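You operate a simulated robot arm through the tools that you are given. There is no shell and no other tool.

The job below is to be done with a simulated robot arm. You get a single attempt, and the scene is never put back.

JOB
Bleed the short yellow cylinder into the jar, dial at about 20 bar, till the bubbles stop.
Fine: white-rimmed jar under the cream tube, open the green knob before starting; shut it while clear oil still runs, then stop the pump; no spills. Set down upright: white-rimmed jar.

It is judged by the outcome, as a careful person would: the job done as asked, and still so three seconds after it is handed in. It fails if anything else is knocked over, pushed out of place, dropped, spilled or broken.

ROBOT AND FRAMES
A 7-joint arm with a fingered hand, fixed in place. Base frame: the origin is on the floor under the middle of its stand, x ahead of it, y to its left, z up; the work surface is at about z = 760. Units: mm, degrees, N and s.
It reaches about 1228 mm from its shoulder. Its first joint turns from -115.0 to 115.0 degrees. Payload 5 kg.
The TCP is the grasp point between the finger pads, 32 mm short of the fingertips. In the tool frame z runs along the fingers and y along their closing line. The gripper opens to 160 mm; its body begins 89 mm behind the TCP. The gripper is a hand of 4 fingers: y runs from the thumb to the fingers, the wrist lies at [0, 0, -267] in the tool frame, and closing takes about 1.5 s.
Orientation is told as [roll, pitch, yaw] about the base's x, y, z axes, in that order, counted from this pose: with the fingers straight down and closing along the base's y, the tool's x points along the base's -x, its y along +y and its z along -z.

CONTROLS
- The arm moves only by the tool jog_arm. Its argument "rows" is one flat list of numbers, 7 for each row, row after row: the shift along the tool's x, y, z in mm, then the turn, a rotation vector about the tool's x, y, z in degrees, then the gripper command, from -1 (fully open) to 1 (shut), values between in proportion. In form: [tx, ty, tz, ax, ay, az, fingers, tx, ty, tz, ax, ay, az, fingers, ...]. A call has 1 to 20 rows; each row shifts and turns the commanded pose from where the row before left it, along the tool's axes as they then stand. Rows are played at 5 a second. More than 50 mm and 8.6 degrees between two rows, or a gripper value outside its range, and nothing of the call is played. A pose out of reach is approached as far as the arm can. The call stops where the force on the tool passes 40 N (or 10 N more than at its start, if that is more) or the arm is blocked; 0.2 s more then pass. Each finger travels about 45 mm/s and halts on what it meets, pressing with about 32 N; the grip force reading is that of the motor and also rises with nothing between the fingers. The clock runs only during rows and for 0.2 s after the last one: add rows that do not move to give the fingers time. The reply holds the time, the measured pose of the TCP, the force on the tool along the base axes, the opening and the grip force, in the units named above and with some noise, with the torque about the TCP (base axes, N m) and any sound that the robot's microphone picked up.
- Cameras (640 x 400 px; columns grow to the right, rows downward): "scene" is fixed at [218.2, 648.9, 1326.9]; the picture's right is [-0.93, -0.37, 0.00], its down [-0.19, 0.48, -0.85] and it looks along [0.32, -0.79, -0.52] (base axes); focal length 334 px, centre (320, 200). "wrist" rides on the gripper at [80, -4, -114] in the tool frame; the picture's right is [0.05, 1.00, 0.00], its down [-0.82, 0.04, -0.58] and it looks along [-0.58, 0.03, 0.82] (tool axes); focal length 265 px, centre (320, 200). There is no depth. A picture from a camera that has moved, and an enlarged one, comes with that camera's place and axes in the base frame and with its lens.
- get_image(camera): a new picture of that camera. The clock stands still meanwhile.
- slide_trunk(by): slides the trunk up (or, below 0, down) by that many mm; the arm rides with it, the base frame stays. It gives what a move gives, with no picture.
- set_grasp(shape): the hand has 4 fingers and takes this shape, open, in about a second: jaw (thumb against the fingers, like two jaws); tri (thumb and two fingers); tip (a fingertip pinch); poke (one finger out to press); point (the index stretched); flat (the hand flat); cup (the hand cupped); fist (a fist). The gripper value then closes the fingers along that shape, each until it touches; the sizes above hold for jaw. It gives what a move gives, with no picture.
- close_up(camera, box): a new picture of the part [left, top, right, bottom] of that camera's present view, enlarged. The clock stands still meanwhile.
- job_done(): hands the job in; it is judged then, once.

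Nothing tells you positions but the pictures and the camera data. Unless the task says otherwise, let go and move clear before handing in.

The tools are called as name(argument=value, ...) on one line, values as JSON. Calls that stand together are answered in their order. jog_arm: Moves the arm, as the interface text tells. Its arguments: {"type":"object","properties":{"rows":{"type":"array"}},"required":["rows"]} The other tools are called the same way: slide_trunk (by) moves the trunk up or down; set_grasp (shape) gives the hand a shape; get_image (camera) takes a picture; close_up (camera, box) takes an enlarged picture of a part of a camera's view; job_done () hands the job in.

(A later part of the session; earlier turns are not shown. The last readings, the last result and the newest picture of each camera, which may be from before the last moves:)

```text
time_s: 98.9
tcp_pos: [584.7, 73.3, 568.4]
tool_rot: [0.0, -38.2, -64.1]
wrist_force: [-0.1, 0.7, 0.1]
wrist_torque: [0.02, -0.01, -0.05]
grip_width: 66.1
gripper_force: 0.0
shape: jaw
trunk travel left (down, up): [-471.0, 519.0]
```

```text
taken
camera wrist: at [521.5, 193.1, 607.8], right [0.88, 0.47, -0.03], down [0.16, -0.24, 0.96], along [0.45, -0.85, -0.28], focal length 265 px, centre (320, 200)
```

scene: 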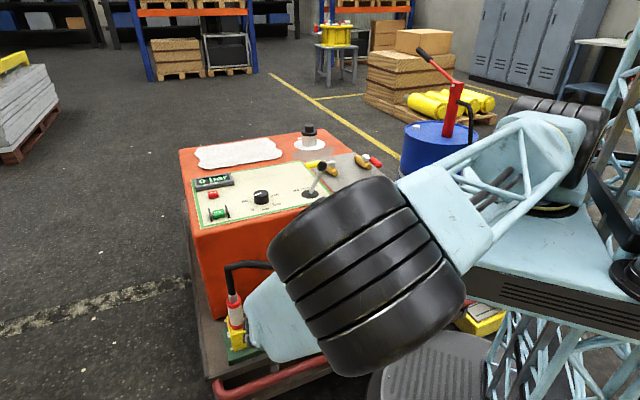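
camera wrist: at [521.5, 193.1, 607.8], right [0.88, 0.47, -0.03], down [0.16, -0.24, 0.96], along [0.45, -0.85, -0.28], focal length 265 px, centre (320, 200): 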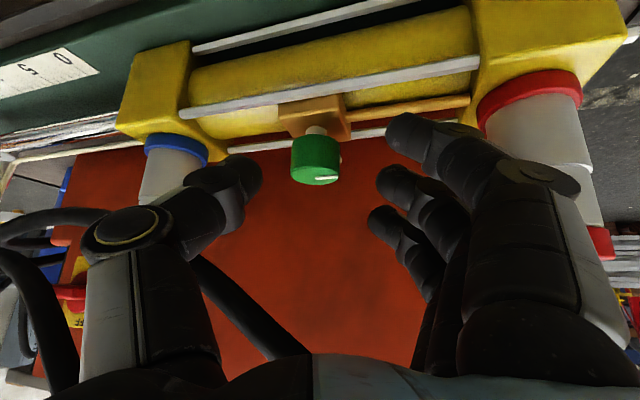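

jog_arm(rows=[-6.7, -1.2, 5.3, 0, 0, 0, 0.18, -6.7, -1.2, 5.2, 0, 0, 0, 0.18, 0, 0, 0, 0, 0, 0, 0.18])

get_image(camera="wrist")

```text
time_s: 99.7
tcp_pos: [590.3, 56.6, 570.0]
tool_rot: [0.0, -38.1, -64.1]
wrist_force: [-0.3, 0.1, 0.3]
wrist_torque: [0.0, -0.04, -0.01]
grip_width: 66.4
gripper_force: 0.0
shape: jaw
trunk travel left (down, up): [-471.0, 519.0]
```

```text
taken
camera wrist: at [527.2, 176.8, 608.1], right [0.88, 0.47, -0.03], down [0.16, -0.24, 0.96], along [0.45, -0.85, -0.28], focal length 265 px, centre (320, 200)
```

wrist: 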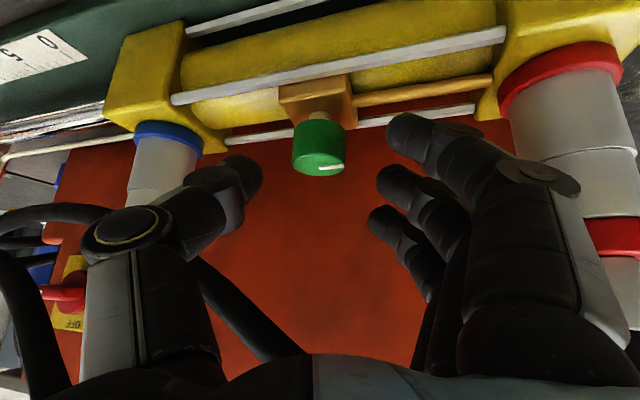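

slide_trunk(by=-13)

get_image(camera="wrist")

```text
time_s: 100.3
tcp_pos: [589.2, 56.5, 557.6]
tool_rot: [0.0, -38.2, -64.1]
wrist_force: [0.4, 0.5, -0.2]
wrist_torque: [0.03, -0.02, 0.0]
grip_width: 66.5
gripper_force: 0.1
shape: jaw
trunk travel left (down, up): [-458.0, 532.0]
```

```text
taken
camera wrist: at [527.2, 176.9, 595.1], right [0.88, 0.47, -0.03], down [0.16, -0.24, 0.96], along [0.45, -0.85, -0.28], focal length 265 px, centre (320, 200)
```

wrist: 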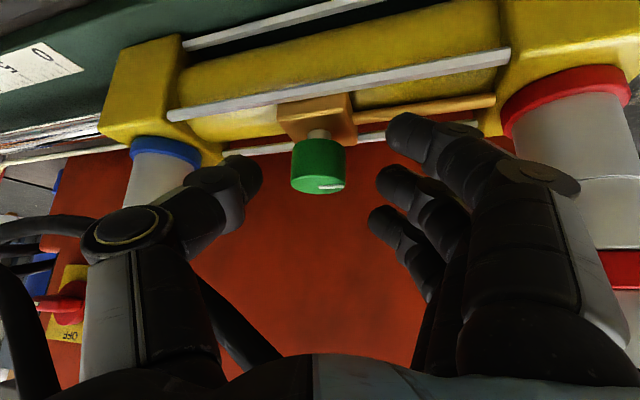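

jog_arm(rows=[0, 0, 0, 0, 0, 0, 0.3, 0, 0, 0, 0, 0, 0, 0.5, 0, 0, 0, 0, 0, 0, 0.65, 0, 0, 0, 0, 0, 0, 0.65, 0, 0, 0, 0, 0, 0, 0.65])

get_image(camera="wrist")

```text
time_s: 101.5
tcp_pos: [589.7, 58.0, 555.8]
tool_rot: [-0.1, -38.2, -64.1]
wrist_force: [-1.0, -0.4, -0.4]
wrist_torque: [-0.04, 0.04, 0.0]
grip_width: 28.9
gripper_force: 0.1
shape: jaw
trunk travel left (down, up): [-458.0, 532.0]
```

```text
taken
camera wrist: at [527.1, 176.9, 595.1], right [0.88, 0.47, -0.03], down [0.16, -0.24, 0.96], along [0.45, -0.85, -0.28], focal length 265 px, centre (320, 200)
```

wrist: 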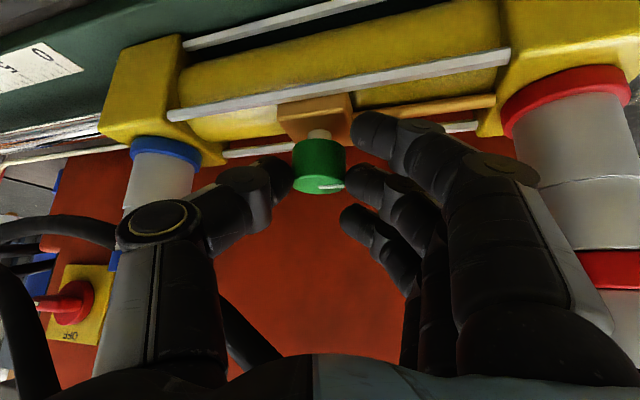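

jog_arm(rows=[0, 0, 0, 0, 0, 0, 0.8, 0, 0, 0, 0, 0, 0, 0.95, 0, 0, 0, 0, 0, 0, 0.95, 0, 0, 0, 0, 0, 0, 0.95])

close_up(camera="wrist", box=[220, 90, 440, 240])

```text
time_s: 102.5
tcp_pos: [587.2, 57.5, 555.9]
tool_rot: [-0.2, -38.2, -64.1]
wrist_force: [-12.5, -2.4, -1.1]
wrist_torque: [0.0, 0.12, -0.21]
grip_width: 10.7
gripper_force: 32.1
shape: jaw
trunk travel left (down, up): [-458.0, 532.0]
```

```text
2.67 times, centred on (330, 165) of wrist
camera zoom: at [525.7, 176.1, 594.9], right [0.88, 0.47, -0.03], down [0.16, -0.24, 0.96], along [0.44, -0.85, -0.28], focal length 708 px, centre (293, 293)
```

zoom: 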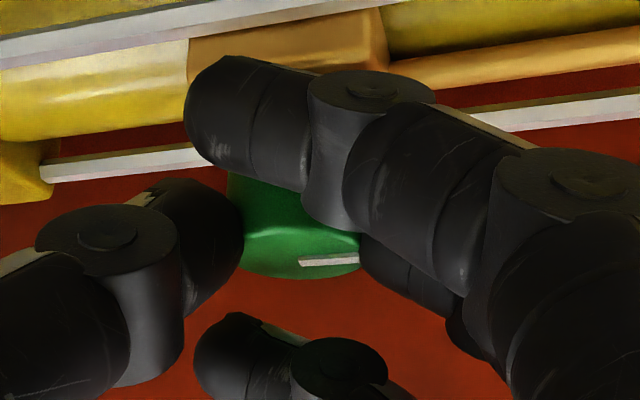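

The knob is gripped. I'll turn it counter-clockwise in small steps about its axis and watch the force and the mark.

jog_arm(rows=[0, -1.44, 0, -3.09, 0, -3.93, 0.95, 0, -1.44, 0, -3.09, 0, -3.93, 0.95, 0, -1.44, 0, -3.09, 0, -3.93, 0.95, 0, 0, 0, 0, 0, 0, 0.95])

close_up(camera="wrist", box=[220, 90, 440, 240])

```text
time_s: 103.5
tcp_pos: [585.3, 54.6, 556.2]
tool_rot: [-0.1, -38.3, -49.2]
wrist_force: [-22.3, -9.4, -3.1]
wrist_torque: [-0.15, 0.37, -0.52]
grip_width: 11.2
gripper_force: 32.3
shape: jaw
trunk travel left (down, up): [-458.0, 532.0]
```

```text
2.67 times, centred on (330, 165) of wrist
camera zoom: at [493.8, 154.1, 595.2], right [0.73, 0.68, -0.03], down [0.22, -0.19, 0.96], along [0.65, -0.71, -0.28], focal length 708 px, centre (293, 293)
```

zoom: 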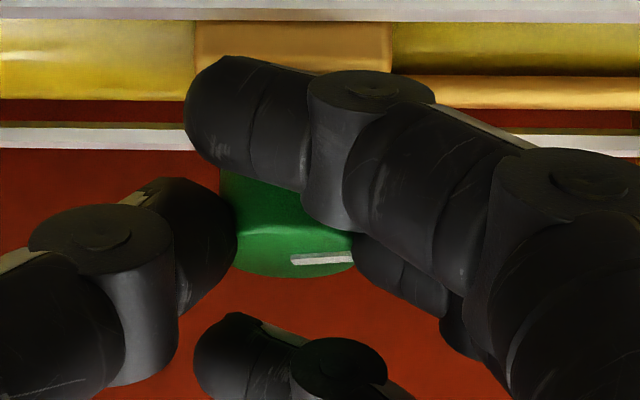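

jog_arm(rows=[0, -2.2, 0, -3.09, 0, -3.93, 0.95, 0, -2.2, 0, -3.09, 0, -3.93, 0.95, 0, -1.8, 0, -3.09, 0, -3.93, 0.95, 0, 0, 0, 0, 0, 0, 0.95])

close_up(camera="wrist", box=[220, 90, 440, 240])

```text
time_s: 104.5
tcp_pos: [581.1, 51.4, 557.5]
tool_rot: [-0.1, -38.3, -34.0]
wrist_force: [-20.3, -10.4, -7.6]
wrist_torque: [-0.08, 0.34, -0.42]
grip_width: 11.5
gripper_force: 31.7
shape: jaw
trunk travel left (down, up): [-458.0, 532.0]
```

```text
2.67 times, centred on (330, 165) of wrist
camera zoom: at [468.0, 123.5, 595.6], right [0.53, 0.85, -0.03], down [0.26, -0.12, 0.96], along [0.81, -0.51, -0.28], focal length 708 px, centre (293, 293)
```

zoom: 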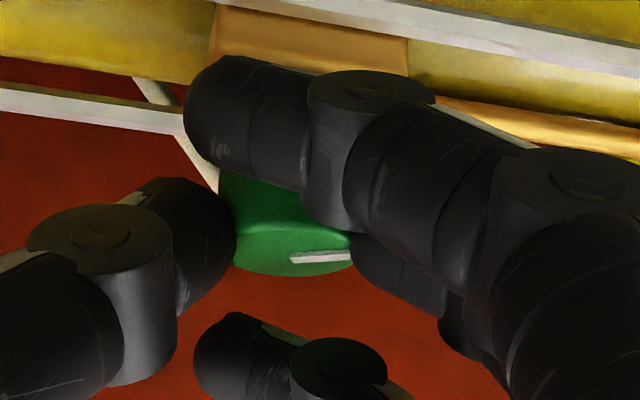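

jog_arm(rows=[0, -1.8, 0, -3.09, 0, -3.93, 0.95, 0, -1.8, 0, -3.09, 0, -3.93, 0.95, 0, -1.6, 0, -3.09, 0, -3.93, 0.95, 0, 0, 0, 0, 0, 0, 0.95])

get_image(camera="wrist")

get_image(camera="scene")

```text
time_s: 105.5
tcp_pos: [579.0, 46.6, 555.9]
tool_rot: [-0.2, -38.3, -19.1]
wrist_force: [-18.8, -13.2, -5.2]
wrist_torque: [-0.16, 0.33, -0.43]
grip_width: 11.3
gripper_force: 32.2
shape: jaw
trunk travel left (down, up): [-458.0, 532.0]
```

```text
taken
camera wrist: at [450.9, 87.2, 595.6], right [0.29, 0.96, -0.03], down [0.28, -0.05, 0.96], along [0.92, -0.29, -0.28], focal length 265 px, centre (320, 200)
```

wrist: 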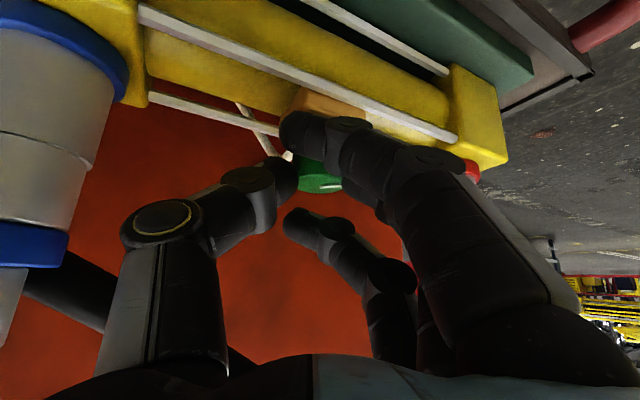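

```text
taken
```

scene: 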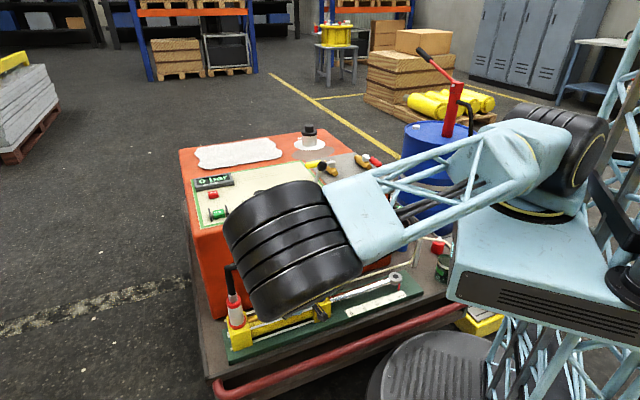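

The knob turned 45° with the hand. For a fuller opening I'll release, swing back, and take a second stroke.

jog_arm(rows=[0, 0, 0, 0, 0, 0, 0.6, 0, 0, 0, 0, 0, 0, 0.3, 0, 0, 0, 0, 0, 0, 0.18, 0, 0, 0, 0, 0, 0, 0.18, 0, 0, 0, 0, 0, 0, 0.18])

get_image(camera="wrist")

close_up(camera="wrist", box=[220, 90, 440, 240])

```text
time_s: 106.7
tcp_pos: [578.8, 48.4, 556.4]
tool_rot: [0.0, -38.3, -19.1]
wrist_force: [0.0, 0.1, 0.6]
wrist_torque: [0.0, -0.01, -0.01]
grip_width: 64.7
gripper_force: 0.1
shape: jaw
trunk travel left (down, up): [-458.0, 532.0]
```

```text
taken
camera wrist: at [451.5, 88.4, 595.3], right [0.29, 0.96, -0.03], down [0.28, -0.05, 0.96], along [0.92, -0.29, -0.28], focal length 265 px, centre (320, 200)
```

wrist: 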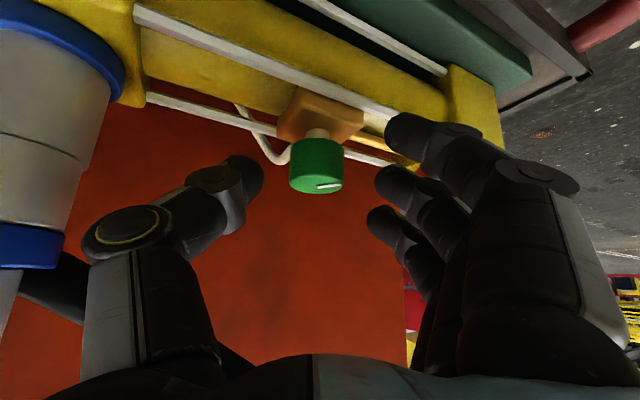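

```text
2.67 times, centred on (330, 165) of wrist
camera zoom: at [451.5, 88.4, 595.3], right [0.29, 0.96, -0.03], down [0.28, -0.05, 0.96], along [0.92, -0.29, -0.28], focal length 708 px, centre (293, 293)
```

zoom: 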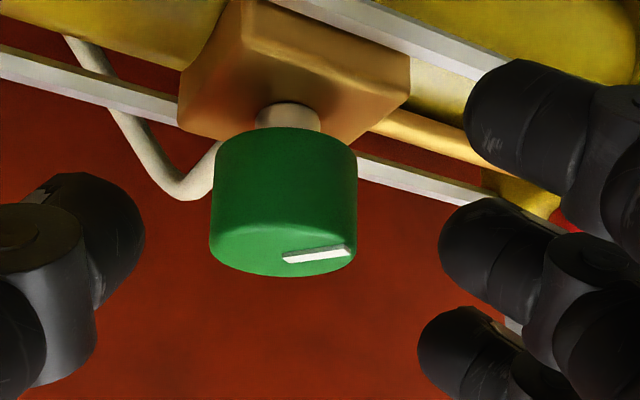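

jog_arm(rows=[0, 2.16, 0, 4.64, 0, 5.9, 0.18, 0, 2.16, 0, 4.64, 0, 5.9, 0.18, 0, 2.16, 0, 4.64, 0, 5.9, 0.18, 0, 2.16, 0, 4.64, 0, 5.9, 0.18, 0, 2.16, 0, 4.64, 0, 5.9, 0.18, 0, 2.16, 0, 4.64, 0, 5.9, 0.18, 0, 0, 0, 0, 0, 0, 0.18])

get_image(camera="wrist")

```text
time_s: 108.3
tcp_pos: [587.4, 55.8, 555.0]
tool_rot: [0.0, -38.2, -64.2]
wrist_force: [0.1, -0.7, -0.4]
wrist_torque: [0.0, 0.02, 0.0]
grip_width: 65.2
gripper_force: 0.0
shape: jaw
trunk travel left (down, up): [-458.0, 532.0]
```

```text
taken
camera wrist: at [524.7, 175.4, 594.3], right [0.88, 0.47, -0.03], down [0.16, -0.24, 0.96], along [0.44, -0.85, -0.28], focal length 265 px, centre (320, 200)
```

wrist: 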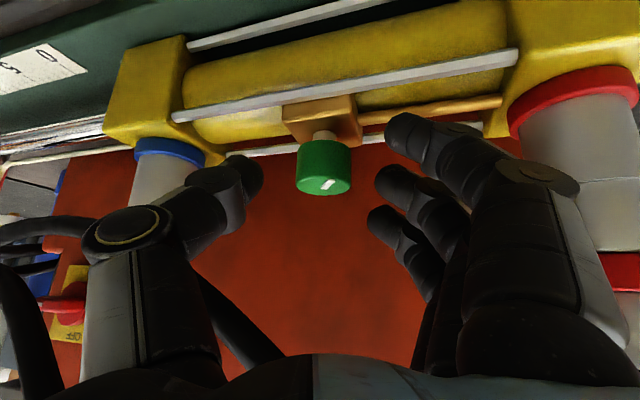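

jog_arm(rows=[0, 2.2, 0, 0, 0, 0, 0.4, 0, 0, 0, 0, 0, 0, 0.7, 0, 0, 0, 0, 0, 0, 0.95, 0, 0, 0, 0, 0, 0, 0.95, 0, 0, 0, 0, 0, 0, 0.95, 0, -1.6, 0, -3.09, 0, -3.93, 0.95, 0, -1.6, 0, -3.09, 0, -3.93, 0.95, 0, -1.6, 0, -3.09, 0, -3.93, 0.95, 0, 0, 0, 0, 0, 0, 0.95])

close_up(camera="wrist", box=[220, 90, 440, 240])

```text
time_s: 110.3
tcp_pos: [583.0, 54.1, 555.1]
tool_rot: [-0.1, -38.3, -49.1]
wrist_force: [-18.0, -7.2, -10.6]
wrist_torque: [0.11, 0.29, -0.38]
grip_width: 10.4
gripper_force: 31.8
shape: jaw
trunk travel left (down, up): [-458.0, 532.0]
```

```text
2.67 times, centred on (330, 165) of wrist
camera zoom: at [492.8, 152.6, 594.5], right [0.73, 0.68, -0.03], down [0.22, -0.19, 0.96], along [0.65, -0.71, -0.29], focal length 708 px, centre (293, 293)
```

zoom: 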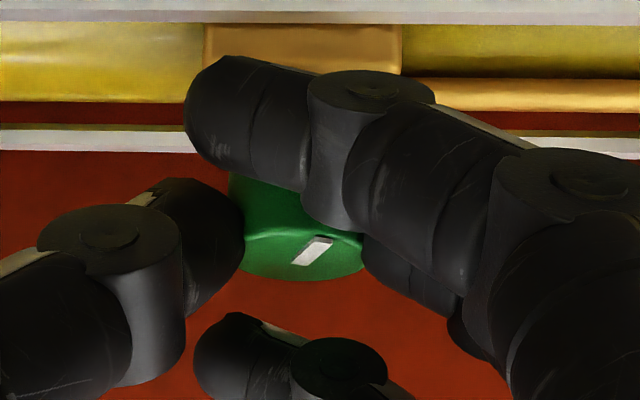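

jog_arm(rows=[0, -1.8, 0, -3.09, 0, -3.93, 0.95, 0, -1.8, 0, -3.09, 0, -3.93, 0.95, 0, -1.8, 0, -3.09, 0, -3.93, 0.95, 0, -1.8, 0, -3.09, 0, -3.93, 0.95, 0, -1.6, 0, -3.09, 0, -3.93, 0.95, 0, -1.6, 0, -3.09, 0, -3.93, 0.95, 0, 0, 0, 0, 0, 0, 0.95])

close_up(camera="wrist", box=[220, 90, 440, 240])

get_image(camera="scene")

```text
time_s: 111.7
tcp_pos: [575.8, 42.9, 555.4]
tool_rot: [-0.6, -37.8, -20.0]
wrist_force: [-13.6, -9.7, -2.8]
wrist_torque: [0.09, 0.13, -0.26]
grip_width: 9.4
gripper_force: 31.9
shape: jaw
trunk travel left (down, up): [-458.0, 532.0]
stopped in row 7: the force on the tool passed its limit at 40 N (the readings are from after the stop); the commanded pose is now the measured one
```

```text
2.67 times, centred on (330, 165) of wrist
camera zoom: at [448.2, 87.7, 594.6], right [0.31, 0.95, -0.04], down [0.29, -0.05, 0.96], along [0.91, -0.31, -0.29], focal length 708 px, centre (293, 293)
```

zoom: 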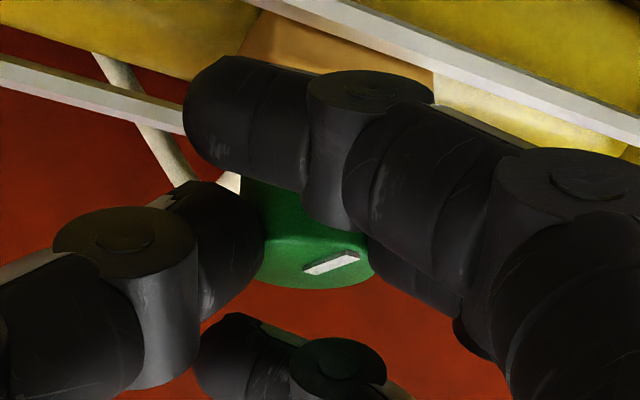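

```text
taken
```

scene: 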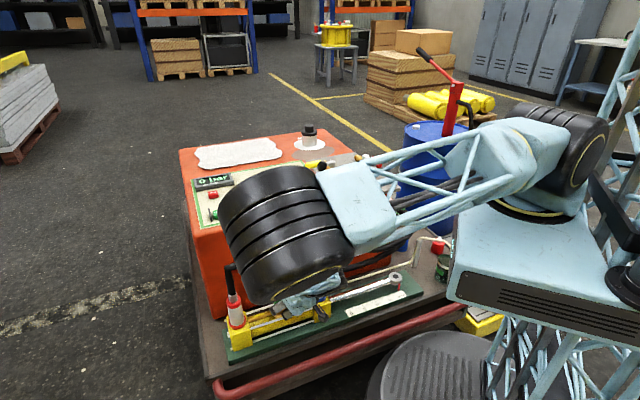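

jog_arm(rows=[0, 0, 0, 0, 0, 0, 0.6, 0, 0, 0, 0, 0, 0, 0.3, 0, 0, 0, 0, 0, 0, 0.18, 0, 0, 0, 0, 0, 0, 0.18, 0, 0, 0, 0, 0, 0, 0.18])

close_up(camera="wrist", box=[220, 90, 440, 240])

get_image(camera="wrist")

```text
time_s: 112.9
tcp_pos: [575.9, 46.6, 554.4]
tool_rot: [-0.4, -38.0, -20.1]
wrist_force: [0.5, 0.7, 0.0]
wrist_torque: [0.01, 0.0, -0.01]
grip_width: 65.0
gripper_force: 0.0
shape: jaw
trunk travel left (down, up): [-458.0, 532.0]
```

```text
2.67 times, centred on (330, 165) of wrist
camera zoom: at [450.1, 89.7, 594.4], right [0.31, 0.95, -0.04], down [0.29, -0.06, 0.96], along [0.91, -0.31, -0.29], focal length 708 px, centre (293, 293)
```

zoom: 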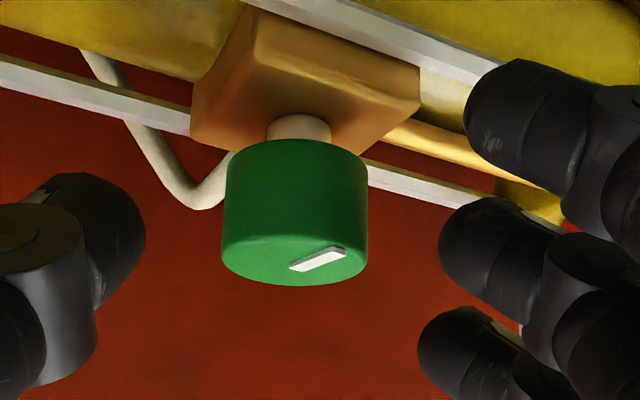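

```text
taken
camera wrist: at [450.1, 89.7, 594.4], right [0.31, 0.95, -0.04], down [0.29, -0.06, 0.96], along [0.91, -0.31, -0.29], focal length 265 px, centre (320, 200)
```

wrist: 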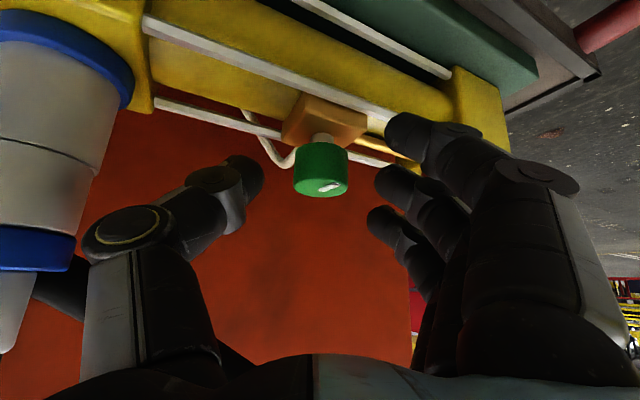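

The knob came up against a stop at roughly 75°, so it is fully open. I'll back the hand away from the knob along its pointing direction and straighten it.

jog_arm(rows=[22.3, 0, -17.5, 0, 0, 0, 0.1, 22.3, 0, -17.5, 0, 0, 0, 0.0, 22.3, 0, -17.5, 0, 0, 0, 0.0, 0, 0, 0, 0, 7.64, 0, 0.0, 0, 0, 0, 0, 7.64, 0, 0.0, 0, 0, 0, 0, 7.64, 0, 0.0, 0, 0, 0, 0, 7.64, 0, 0.0, 0, 0, 0, 0, 7.64, 0, 0.0, 0, 0, 0, 0, 0, 0, 0.0])

get_image(camera="wrist")

get_image(camera="scene")

```text
time_s: 114.9
tcp_pos: [496.3, 76.9, 556.8]
tool_rot: [-0.3, 0.2, -20.3]
wrist_force: [0.2, 1.3, -1.0]
wrist_torque: [-0.08, 0.0, -0.02]
grip_width: 79.8
gripper_force: 0.1
shape: jaw
trunk travel left (down, up): [-458.0, 532.0]
```

```text
taken
camera wrist: at [419.9, 102.2, 669.2], right [0.3, 0.96, -0.01], down [0.78, -0.24, 0.57], along [0.55, -0.17, -0.82], focal length 265 px, centre (320, 200)
```

wrist: 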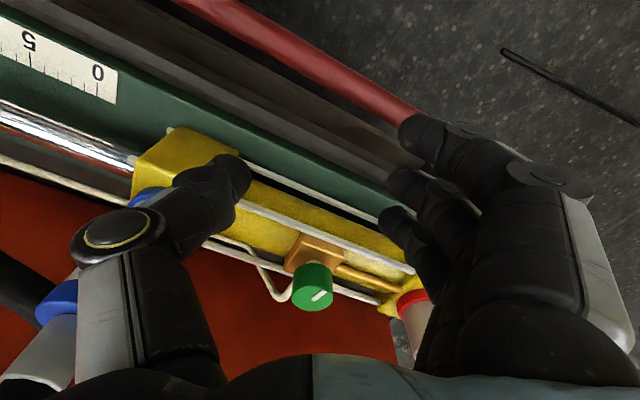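

```text
taken
```

scene: 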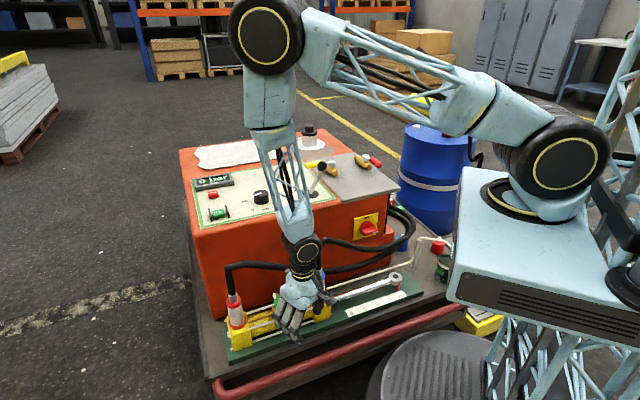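

close_up(camera="wrist", box=[260, 210, 400, 320])

close_up(camera="scene", box=[400, 220, 480, 290])

```text
3.64 times, centred on (330, 265) of wrist
camera zoom: at [419.9, 102.2, 669.2], right [0.3, 0.96, -0.01], down [0.78, -0.24, 0.57], along [0.55, -0.17, -0.82], focal length 965 px, centre (284, -36)
```

zoom: 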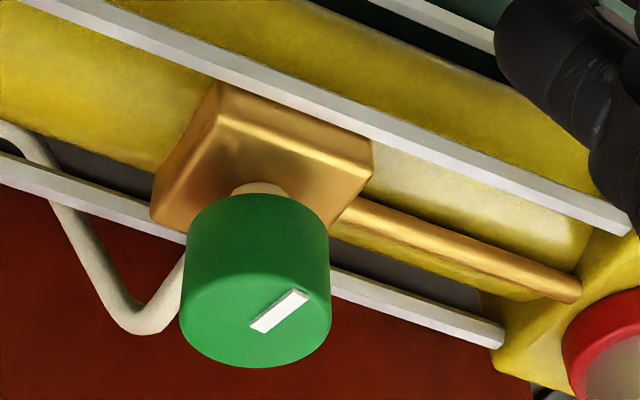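

```text
5.71 times, centred on (440, 255) of scene
camera zoom: at [218.2, 648.9, 1326.9], right [-0.93, -0.37, 0.0], down [-0.19, 0.48, -0.85], along [0.32, -0.79, -0.52], focal length 1911 px, centre (-366, -114)
```

zoom: 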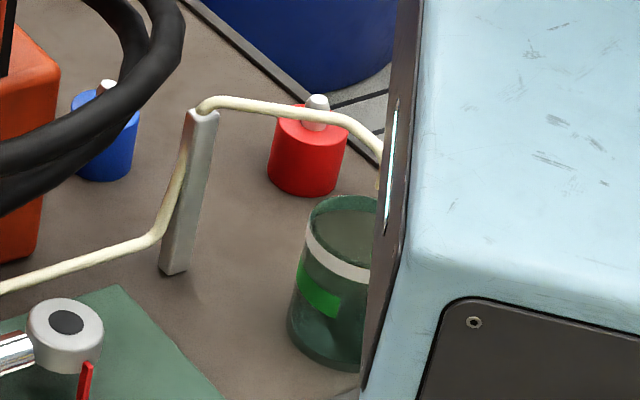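

The valve mark now stands about 75° from where it was. Now to the START button: I rise, take the poke shape, and move above the panel.

jog_arm(rows=[0, 0, -40, 0, 0, 0, 0.0, 0, 0, -40, 0, 0, 0, 0.0, 0, 0, -40, 0, 0, 0, 0.0, 0, 0, -40, 0, 0, 0, 0.0, 0, 0, -40, 0, 0, 0, 0.0, 0, 0, -40, 0, 0, 0, 0.0, 0, 0, -40, 0, 0, 0, 0.0, 0, 0, -40, 0, 0, 0, 0.0, 0, 0, 0, 0, 0, 8, 0.0, 0, 0, 0, 0, 0, 8, 0.0, 0, 0, 0, 0, 0, 8, 0.0, 0, 0, 0, 0, 0, 0, 0.0])

set_grasp(shape="poke")

get_image(camera="scene")

```text
time_s: 117.5
tcp_pos: [498.7, 76.9, 876.2]
tool_rot: [-0.4, 0.2, -44.3]
wrist_force: [1.2, -0.7, -0.6]
wrist_torque: [-0.03, 0.05, 0.02]
grip_width: 79.7
gripper_force: 0.0
shape: jaw
trunk travel left (down, up): [-458.0, 532.0]
```

```text
time_s: 118.4
tcp_pos: [498.9, 76.7, 875.3]
tool_rot: [-0.4, 0.1, -44.3]
wrist_force: [0.4, 0.1, 0.1]
wrist_torque: [-0.02, -0.03, -0.01]
grip_width: 0.0
gripper_force: 0.1
shape: poke
trunk travel left (down, up): [-458.0, 532.0]
```

```text
taken
```

scene: 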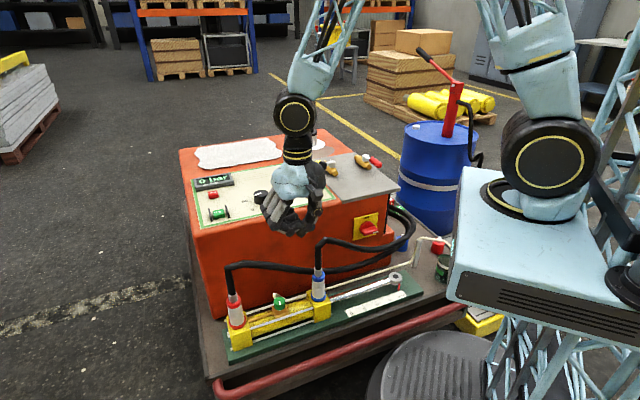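

close_up(camera="scene", box=[240, 140, 350, 250])

get_image(camera="wrist")

```text
3.64 times, centred on (295, 195) of scene
camera zoom: at [218.2, 648.9, 1326.9], right [-0.93, -0.37, 0.0], down [-0.19, 0.48, -0.85], along [0.32, -0.79, -0.52], focal length 1216 px, centre (411, 218)
```

zoom: 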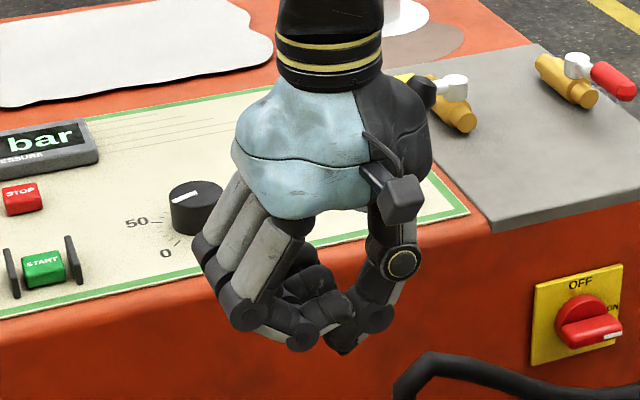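

```text
taken
camera wrist: at [438.0, 131.8, 988.6], right [0.66, 0.75, -0.01], down [0.62, -0.54, 0.58], along [0.43, -0.38, -0.82], focal length 265 px, centre (320, 200)
```

wrist: 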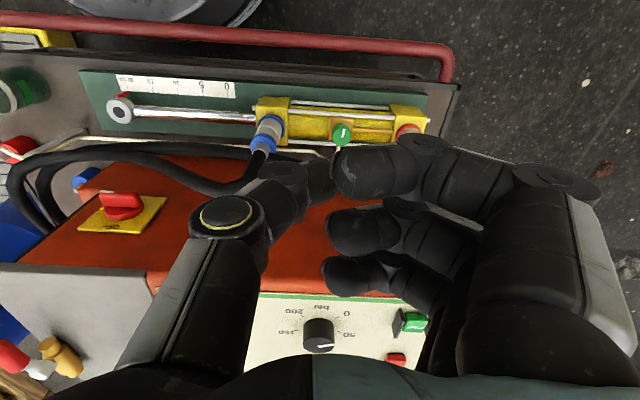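

jog_arm(rows=[-36.1, 19.7, 0, 0, 0, 0, -1, -36.1, 19.7, 0, 0, 0, 0, -1, -36.1, 19.7, 0, 0, 0, 0, -1, -36.1, 19.7, 0, 0, 0, 0, -1, -36.1, 19.7, 0, 0, 0, 0, -1, -36.1, 19.7, 0, 0, 0, 0, -1, -36.1, 19.7, 0, 0, 0, 0, -1, -36.1, 19.7, 0, 0, 0, 0, -1, 0, 0, 10, 0, 0, 0, -1, 0, 0, 0, 0, 0, 0, -1])

get_image(camera="wrist")

close_up(camera="scene", box=[180, 140, 290, 240])

```text
time_s: 120.6
tcp_pos: [815.9, -11.1, 863.9]
tool_rot: [-0.4, 0.1, -44.3]
wrist_force: [0.6, -1.3, 0.4]
wrist_torque: [0.0, 0.03, 0.03]
grip_width: 0.1
gripper_force: 0.2
shape: poke
trunk travel left (down, up): [-458.0, 532.0]
```

```text
taken
camera wrist: at [756.4, 44.0, 976.8], right [0.66, 0.75, -0.01], down [0.62, -0.54, 0.58], along [0.43, -0.38, -0.82], focal length 265 px, centre (320, 200)
```

wrist: 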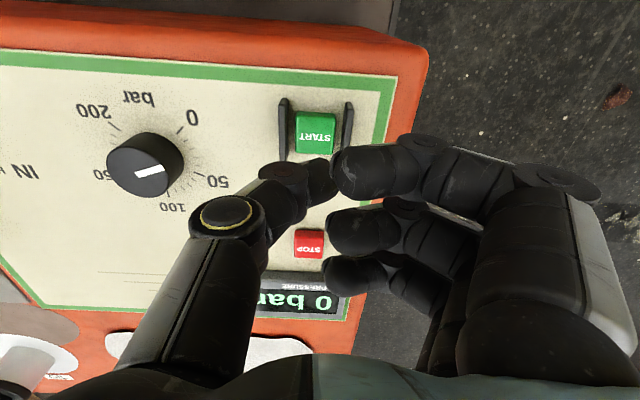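

```text
4.00 times, centred on (235, 190) of scene
camera zoom: at [218.2, 648.9, 1326.9], right [-0.93, -0.37, 0.0], down [-0.19, 0.48, -0.85], along [0.32, -0.79, -0.52], focal length 1338 px, centre (660, 240)
```

zoom: 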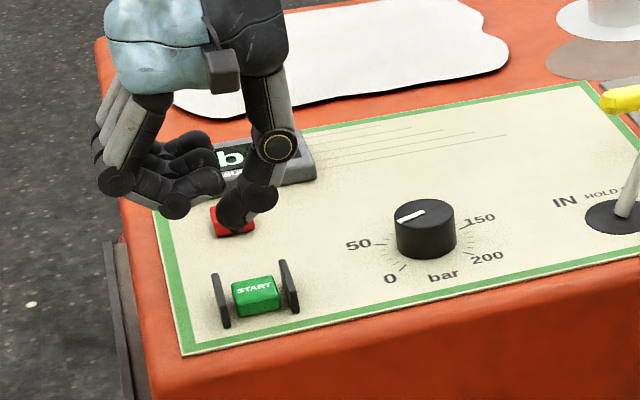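

close_up(camera="wrist", box=[240, 90, 400, 210])

close_up(camera="scene", box=[200, 160, 270, 225])

```text
3.33 times, centred on (320, 150) of wrist
camera zoom: at [756.4, 44.0, 976.8], right [0.66, 0.75, -0.01], down [0.62, -0.54, 0.58], along [0.43, -0.38, -0.82], focal length 885 px, centre (320, 367)
```

zoom: 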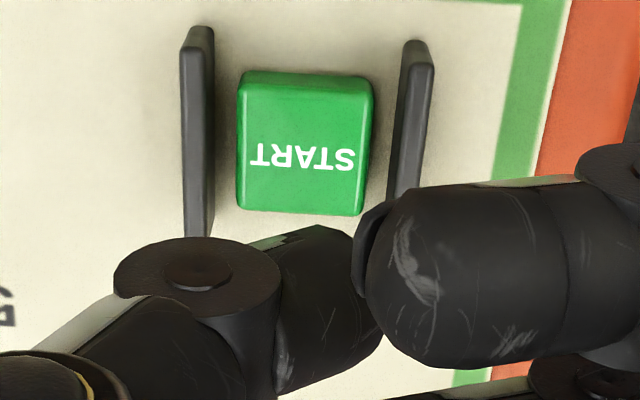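

```text
6.15 times, centred on (235, 192) of scene
camera zoom: at [218.2, 648.9, 1326.9], right [-0.93, -0.37, 0.0], down [-0.19, 0.48, -0.85], along [0.32, -0.79, -0.52], focal length 2058 px, centre (843, 246)
```

zoom: 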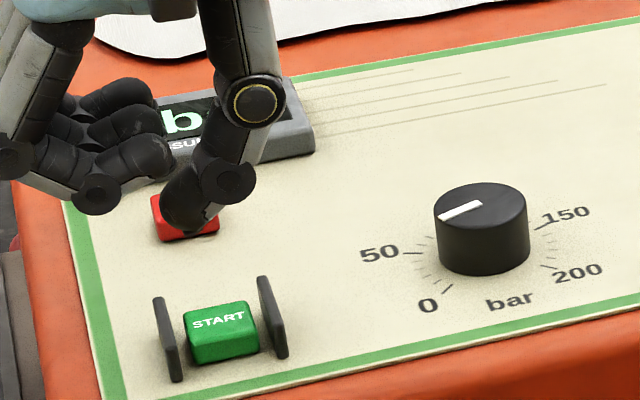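

The poking digit here is the thumb, slanted, and hard to place exactly. I'll compare with the point shape, after rising a bit.

jog_arm(rows=[0, 0, -30, 0, 0, 0, -1, 0, 0, -10, 0, 0, 0, -1])

set_grasp(shape="point")

get_image(camera="wrist")

close_up(camera="scene", box=[180, 110, 300, 220])

```text
time_s: 121.2
tcp_pos: [816.6, -10.8, 905.4]
tool_rot: [-0.5, 0.1, -44.3]
wrist_force: [-0.9, -1.0, 0.5]
wrist_torque: [0.01, 0.0, 0.02]
grip_width: 0.2
gripper_force: 0.0
shape: poke
trunk travel left (down, up): [-458.0, 532.0]
```

```text
time_s: 122.1
tcp_pos: [816.1, -11.1, 906.0]
tool_rot: [-0.4, 0.2, -44.2]
wrist_force: [0.0, -0.4, -0.4]
wrist_torque: [0.01, 0.0, -0.01]
grip_width: 152.4
gripper_force: 0.0
shape: point
trunk travel left (down, up): [-458.0, 532.0]
```

```text
taken
camera wrist: at [756.2, 43.2, 1018.0], right [0.66, 0.75, -0.01], down [0.62, -0.54, 0.58], along [0.43, -0.38, -0.82], focal length 265 px, centre (320, 200)
```

wrist: 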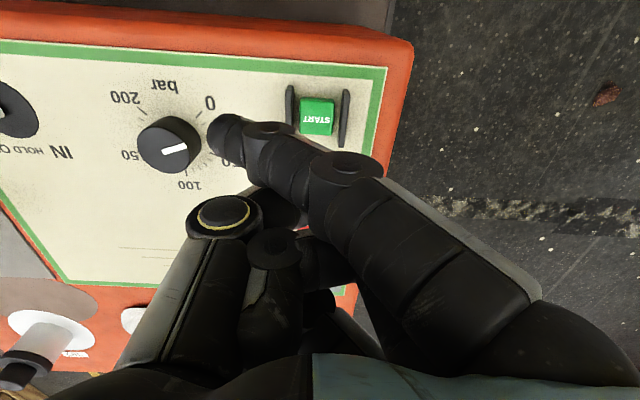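

```text
3.64 times, centred on (240, 165) of scene
camera zoom: at [218.2, 648.9, 1326.9], right [-0.93, -0.37, 0.0], down [-0.19, 0.48, -0.85], along [0.32, -0.79, -0.52], focal length 1216 px, centre (611, 327)
```

zoom: 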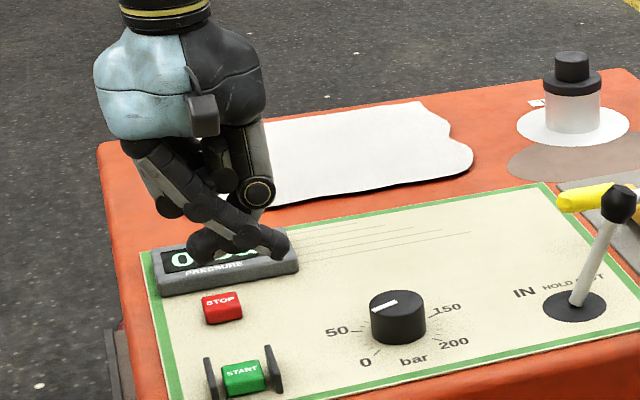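

close_up(camera="scene", box=[195, 140, 265, 190])

close_up(camera="wrist", box=[180, 80, 380, 330])

```text
8.00 times, centred on (230, 165) of scene
camera zoom: at [218.2, 648.9, 1326.9], right [-0.93, -0.37, 0.0], down [-0.19, 0.48, -0.85], along [0.32, -0.79, -0.52], focal length 2676 px, centre (1040, 480)
```

zoom: 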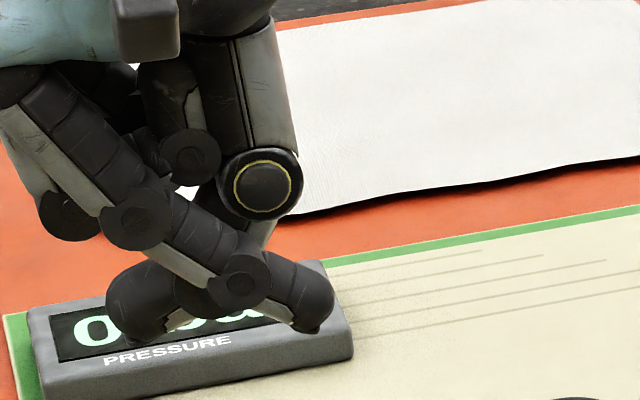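

```text
1.60 times, centred on (280, 205) of wrist
camera zoom: at [756.2, 43.2, 1018.0], right [0.66, 0.75, -0.01], down [0.62, -0.54, 0.58], along [0.43, -0.38, -0.82], focal length 425 px, centre (384, 192)
```

zoom: 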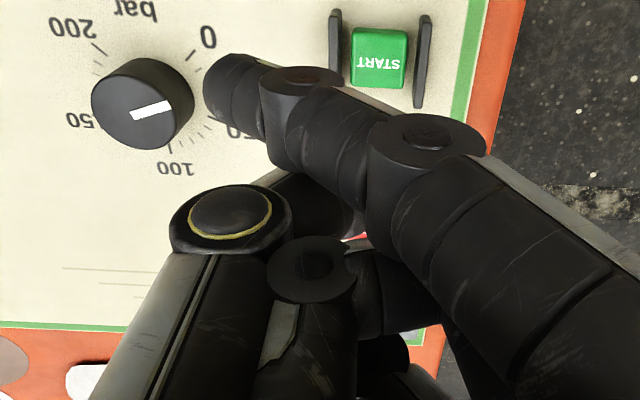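

set_grasp(shape="poke")

jog_arm(rows=[10.7, -2.6, 0, 0, 0, 0, -1, 0, 0, 30, 0, 0, 0, -1, 0, 0, 32, 0, 0, 0, -1, 0, 0, 0, 0, 0, 0, -1])

close_up(camera="wrist", box=[220, 60, 420, 220])

close_up(camera="scene", box=[190, 160, 270, 230])

```text
time_s: 123.0
tcp_pos: [816.3, -10.8, 905.4]
tool_rot: [-0.4, 0.1, -44.3]
wrist_force: [-1.0, -0.3, -0.8]
wrist_torque: [0.05, 0.01, 0.03]
grip_width: 0.0
gripper_force: 0.0
shape: poke
trunk travel left (down, up): [-458.0, 532.0]
```

```text
time_s: 124.0
tcp_pos: [806.6, -7.5, 841.4]
tool_rot: [-0.4, 0.1, -44.3]
wrist_force: [-0.2, 0.5, 0.4]
wrist_torque: [-0.04, -0.01, -0.01]
grip_width: 0.0
gripper_force: 0.1
shape: poke
trunk travel left (down, up): [-458.0, 532.0]
```

```text
2.50 times, centred on (320, 140) of wrist
camera zoom: at [746.5, 47.0, 954.5], right [0.66, 0.75, -0.01], down [0.62, -0.54, 0.58], along [0.43, -0.38, -0.82], focal length 664 px, centre (320, 350)
```

zoom: 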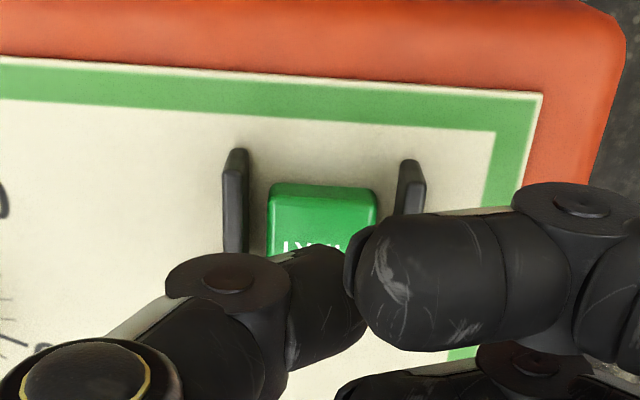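

```text
5.71 times, centred on (230, 195) of scene
camera zoom: at [218.2, 648.9, 1326.9], right [-0.93, -0.37, 0.0], down [-0.19, 0.48, -0.85], along [0.32, -0.79, -0.52], focal length 1911 px, centre (834, 229)
```

zoom: 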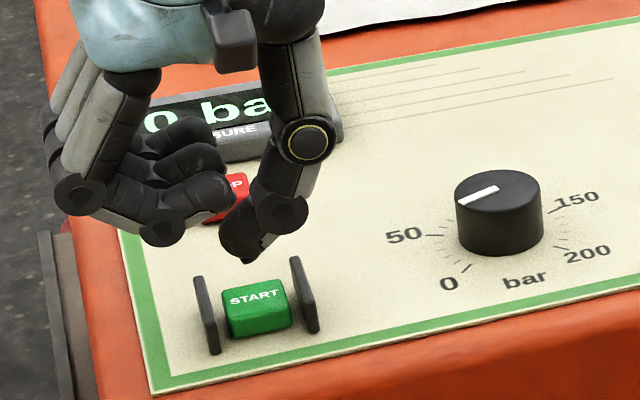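

The thumb tip is about 24 mm above START, roughly between the guards. I shift slightly and press down gently.

jog_arm(rows=[2, -4.3, 0, 0, 0, 0, -1, 0, 0, 10, 0, 0, 0, -1, 0, 0, 6, 0, 0, 0, -1, 0, 0, 0, 0, 0, 0, -1])

close_up(camera="scene", box=[195, 175, 255, 230])

close_up(camera="wrist", box=[220, 60, 420, 220])

```text
time_s: 125.0
tcp_pos: [801.6, -8.2, 826.2]
tool_rot: [-0.4, 0.1, -44.3]
wrist_force: [-1.3, 0.7, -0.3]
wrist_torque: [0.01, 0.02, 0.04]
grip_width: 0.1
gripper_force: 0.1
shape: poke
trunk travel left (down, up): [-458.0, 532.0]
```

```text
7.27 times, centred on (225, 202) of scene
camera zoom: at [218.2, 648.9, 1326.9], right [-0.93, -0.37, 0.0], down [-0.19, 0.48, -0.85], along [0.32, -0.79, -0.52], focal length 2433 px, centre (1011, 182)
```

zoom: 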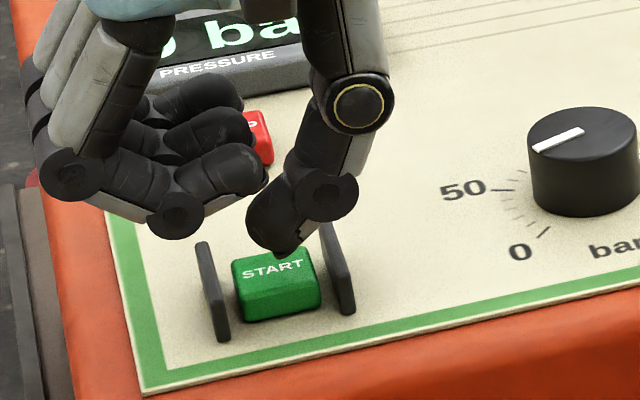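

```text
2.50 times, centred on (320, 140) of wrist
camera zoom: at [741.9, 45.6, 939.5], right [0.66, 0.75, -0.01], down [0.62, -0.54, 0.58], along [0.43, -0.38, -0.82], focal length 664 px, centre (320, 350)
```

zoom: 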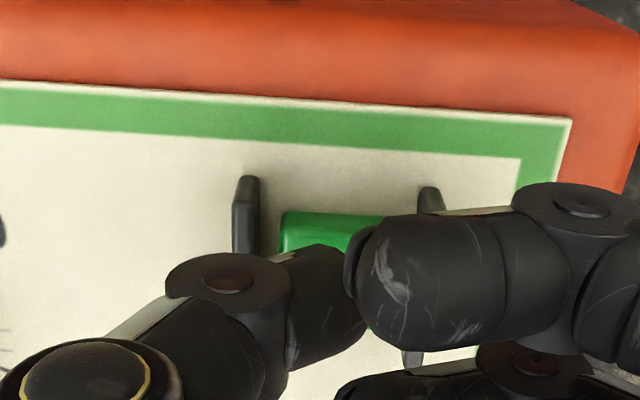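

jog_arm(rows=[0, 9, 0, 0, 0, 0, -1, 0, 0, 4, 0, 0, 0, -1, 0, 0, 0, 0, 0, 0, -1])

close_up(camera="scene", box=[195, 175, 255, 230])

```text
time_s: 125.8
tcp_pos: [807.3, -2.2, 821.9]
tool_rot: [-0.3, 0.1, -44.3]
wrist_force: [0.4, 0.3, 0.1]
wrist_torque: [0.03, -0.02, -0.02]
grip_width: 0.1
gripper_force: 0.0
shape: poke
trunk travel left (down, up): [-458.0, 532.0]
```

```text
7.27 times, centred on (225, 202) of scene
camera zoom: at [218.2, 648.9, 1326.9], right [-0.93, -0.37, 0.0], down [-0.19, 0.48, -0.85], along [0.32, -0.79, -0.52], focal length 2433 px, centre (1011, 182)
```

zoom: 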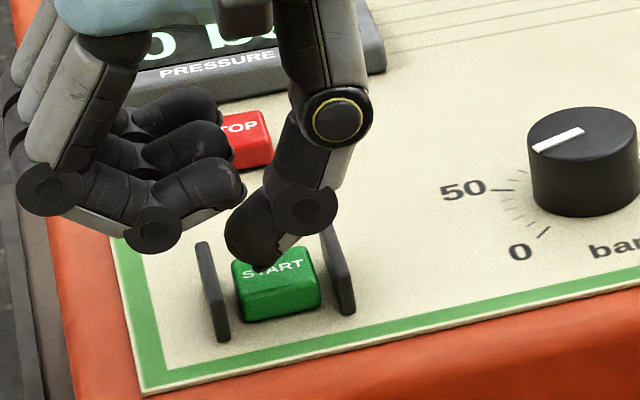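

jog_arm(rows=[0, 0, 2, 0, 0, 0, -1, 0, 0, 2, 0, 0, 0, -1, 0, 0, 0, 0, 0, 0, -1])

close_up(camera="scene", box=[195, 165, 255, 220])

```text
time_s: 126.6
tcp_pos: [807.9, -3.1, 819.5]
tool_rot: [-0.4, 0.2, -44.3]
wrist_force: [0.6, -0.8, -0.6]
wrist_torque: [-0.01, 0.01, 0.03]
grip_width: 0.0
gripper_force: 0.1
shape: poke
trunk travel left (down, up): [-458.0, 532.0]
```

```text
7.27 times, centred on (225, 192) of scene
camera zoom: at [218.2, 648.9, 1326.9], right [-0.93, -0.37, 0.0], down [-0.19, 0.48, -0.85], along [0.32, -0.79, -0.52], focal length 2433 px, centre (1011, 254)
```

zoom: 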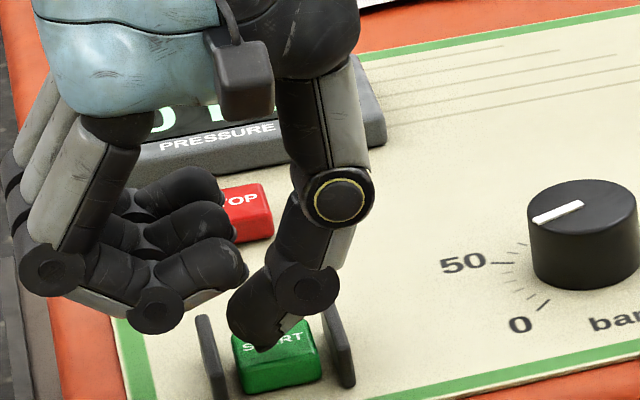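

jog_arm(rows=[0, 0, 2, 0, 0, 0, -1, 0, 0, 1.5, 0, 0, 0, -1, 0, 0, 0, 0, 0, 0, -1])

```text
time_s: 127.4
tcp_pos: [808.0, -3.9, 814.4]
tool_rot: [-0.4, 0.1, -44.3]
wrist_force: [0.2, -0.2, -0.2]
wrist_torque: [-0.01, -0.03, -0.01]
grip_width: 0.1
gripper_force: 0.0
shape: poke
trunk travel left (down, up): [-458.0, 532.0]
```

jog_arm(rows=[0, 0, 1.5, 0, 0, 0, -1, 0, 0, 1.5, 0, 0, 0, -1, 0, 0, 0, 0, 0, 0, -1])

close_up(camera="scene", box=[195, 165, 255, 220])

```text
time_s: 128.2
tcp_pos: [808.4, -3.4, 811.1]
tool_rot: [-0.4, 0.1, -44.4]
wrist_force: [0.2, 0.1, -0.1]
wrist_torque: [0.0, 0.02, -0.01]
grip_width: 0.1
gripper_force: 0.0
shape: poke
trunk travel left (down, up): [-458.0, 532.0]
```

```text
7.27 times, centred on (225, 192) of scene
camera zoom: at [218.2, 648.9, 1326.9], right [-0.93, -0.37, 0.0], down [-0.19, 0.48, -0.85], along [0.32, -0.79, -0.52], focal length 2433 px, centre (1011, 254)
```

zoom: 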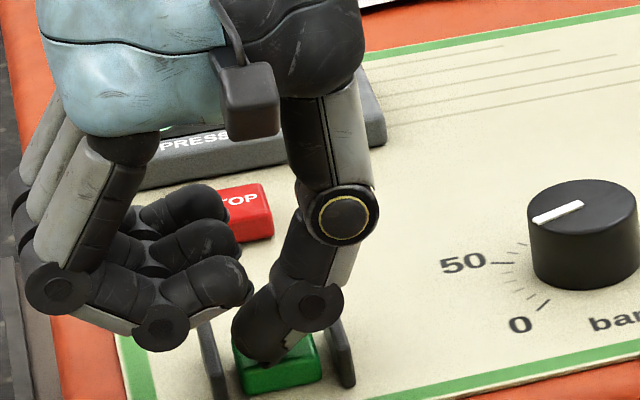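

jog_arm(rows=[0, 0, 1.5, 0, 0, 0, -1, 0, 0, 1.5, 0, 0, 0, -1, 0, 0, 0, 0, 0, 0, -1])

jog_arm(rows=[0, 0, 1.5, 0, 0, 0, -1, 0, 0, 0, 0, 0, 0, -1])

close_up(camera="scene", box=[195, 165, 255, 220])

```text
time_s: 129.0
tcp_pos: [808.3, -1.6, 807.8]
tool_rot: [-0.3, 0.1, -44.3]
wrist_force: [-1.0, -1.1, 2.7]
wrist_torque: [-0.01, 0.0, -0.01]
grip_width: 0.1
gripper_force: 0.0
shape: poke
trunk travel left (down, up): [-458.0, 532.0]
heard: click
```

```text
time_s: 129.6
tcp_pos: [808.3, -2.7, 806.2]
tool_rot: [-0.3, 0.1, -44.3]
wrist_force: [-1.2, 1.1, 3.0]
wrist_torque: [0.05, 0.01, -0.01]
grip_width: 0.0
gripper_force: 0.1
shape: poke
trunk travel left (down, up): [-458.0, 532.0]
```

```text
7.27 times, centred on (225, 192) of scene
camera zoom: at [218.2, 648.9, 1326.9], right [-0.93, -0.37, 0.0], down [-0.19, 0.48, -0.85], along [0.32, -0.79, -0.52], focal length 2433 px, centre (1011, 254)
```

zoom: 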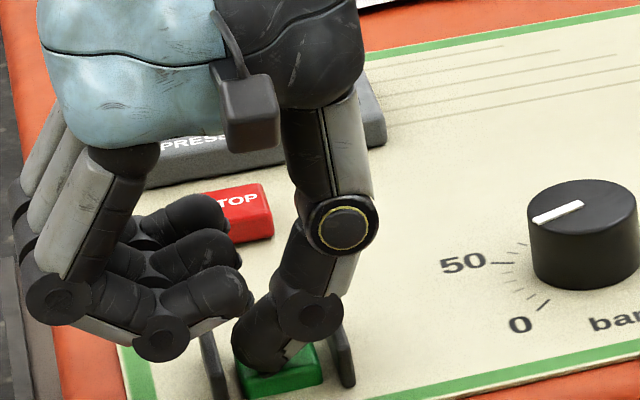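

A click was heard. I lift off and look at the display.

jog_arm(rows=[0, 0, -20, 0, 0, 0, -1, 0, 0, -40, 0, 0, 0, -1])

close_up(camera="scene", box=[180, 140, 300, 240])

close_up(camera="scene", box=[400, 220, 480, 290])

```text
time_s: 130.2
tcp_pos: [807.4, 0.7, 867.8]
tool_rot: [-0.4, 0.1, -44.1]
wrist_force: [-0.5, 0.1, 0.2]
wrist_torque: [0.01, -0.01, -0.03]
grip_width: 0.0
gripper_force: 0.1
shape: poke
trunk travel left (down, up): [-458.0, 532.0]
```

```text
4.00 times, centred on (240, 190) of scene
camera zoom: at [218.2, 648.9, 1326.9], right [-0.93, -0.37, 0.0], down [-0.19, 0.48, -0.85], along [0.32, -0.79, -0.52], focal length 1338 px, centre (640, 240)
```

zoom: 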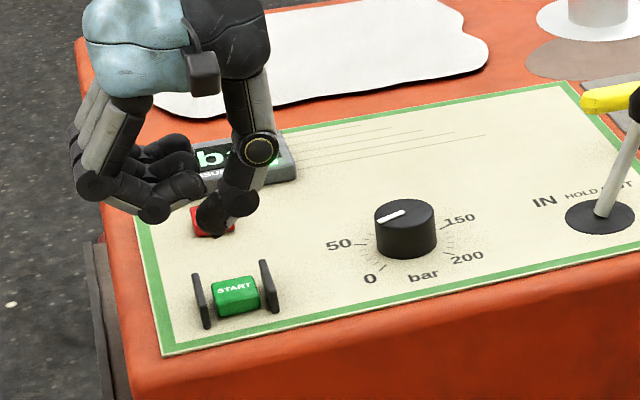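

```text
5.71 times, centred on (440, 255) of scene
camera zoom: at [218.2, 648.9, 1326.9], right [-0.93, -0.37, 0.0], down [-0.19, 0.48, -0.85], along [0.32, -0.79, -0.52], focal length 1911 px, centre (-366, -114)
```

zoom: 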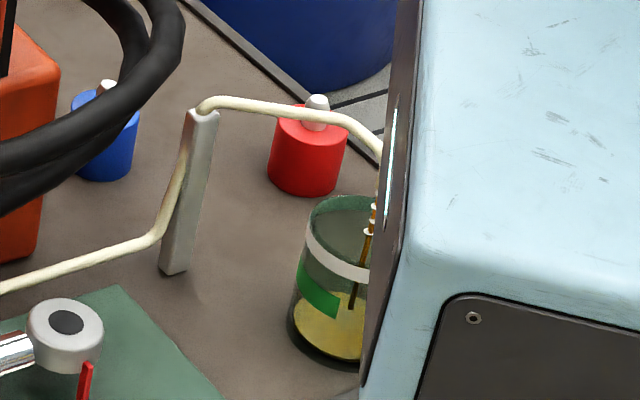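

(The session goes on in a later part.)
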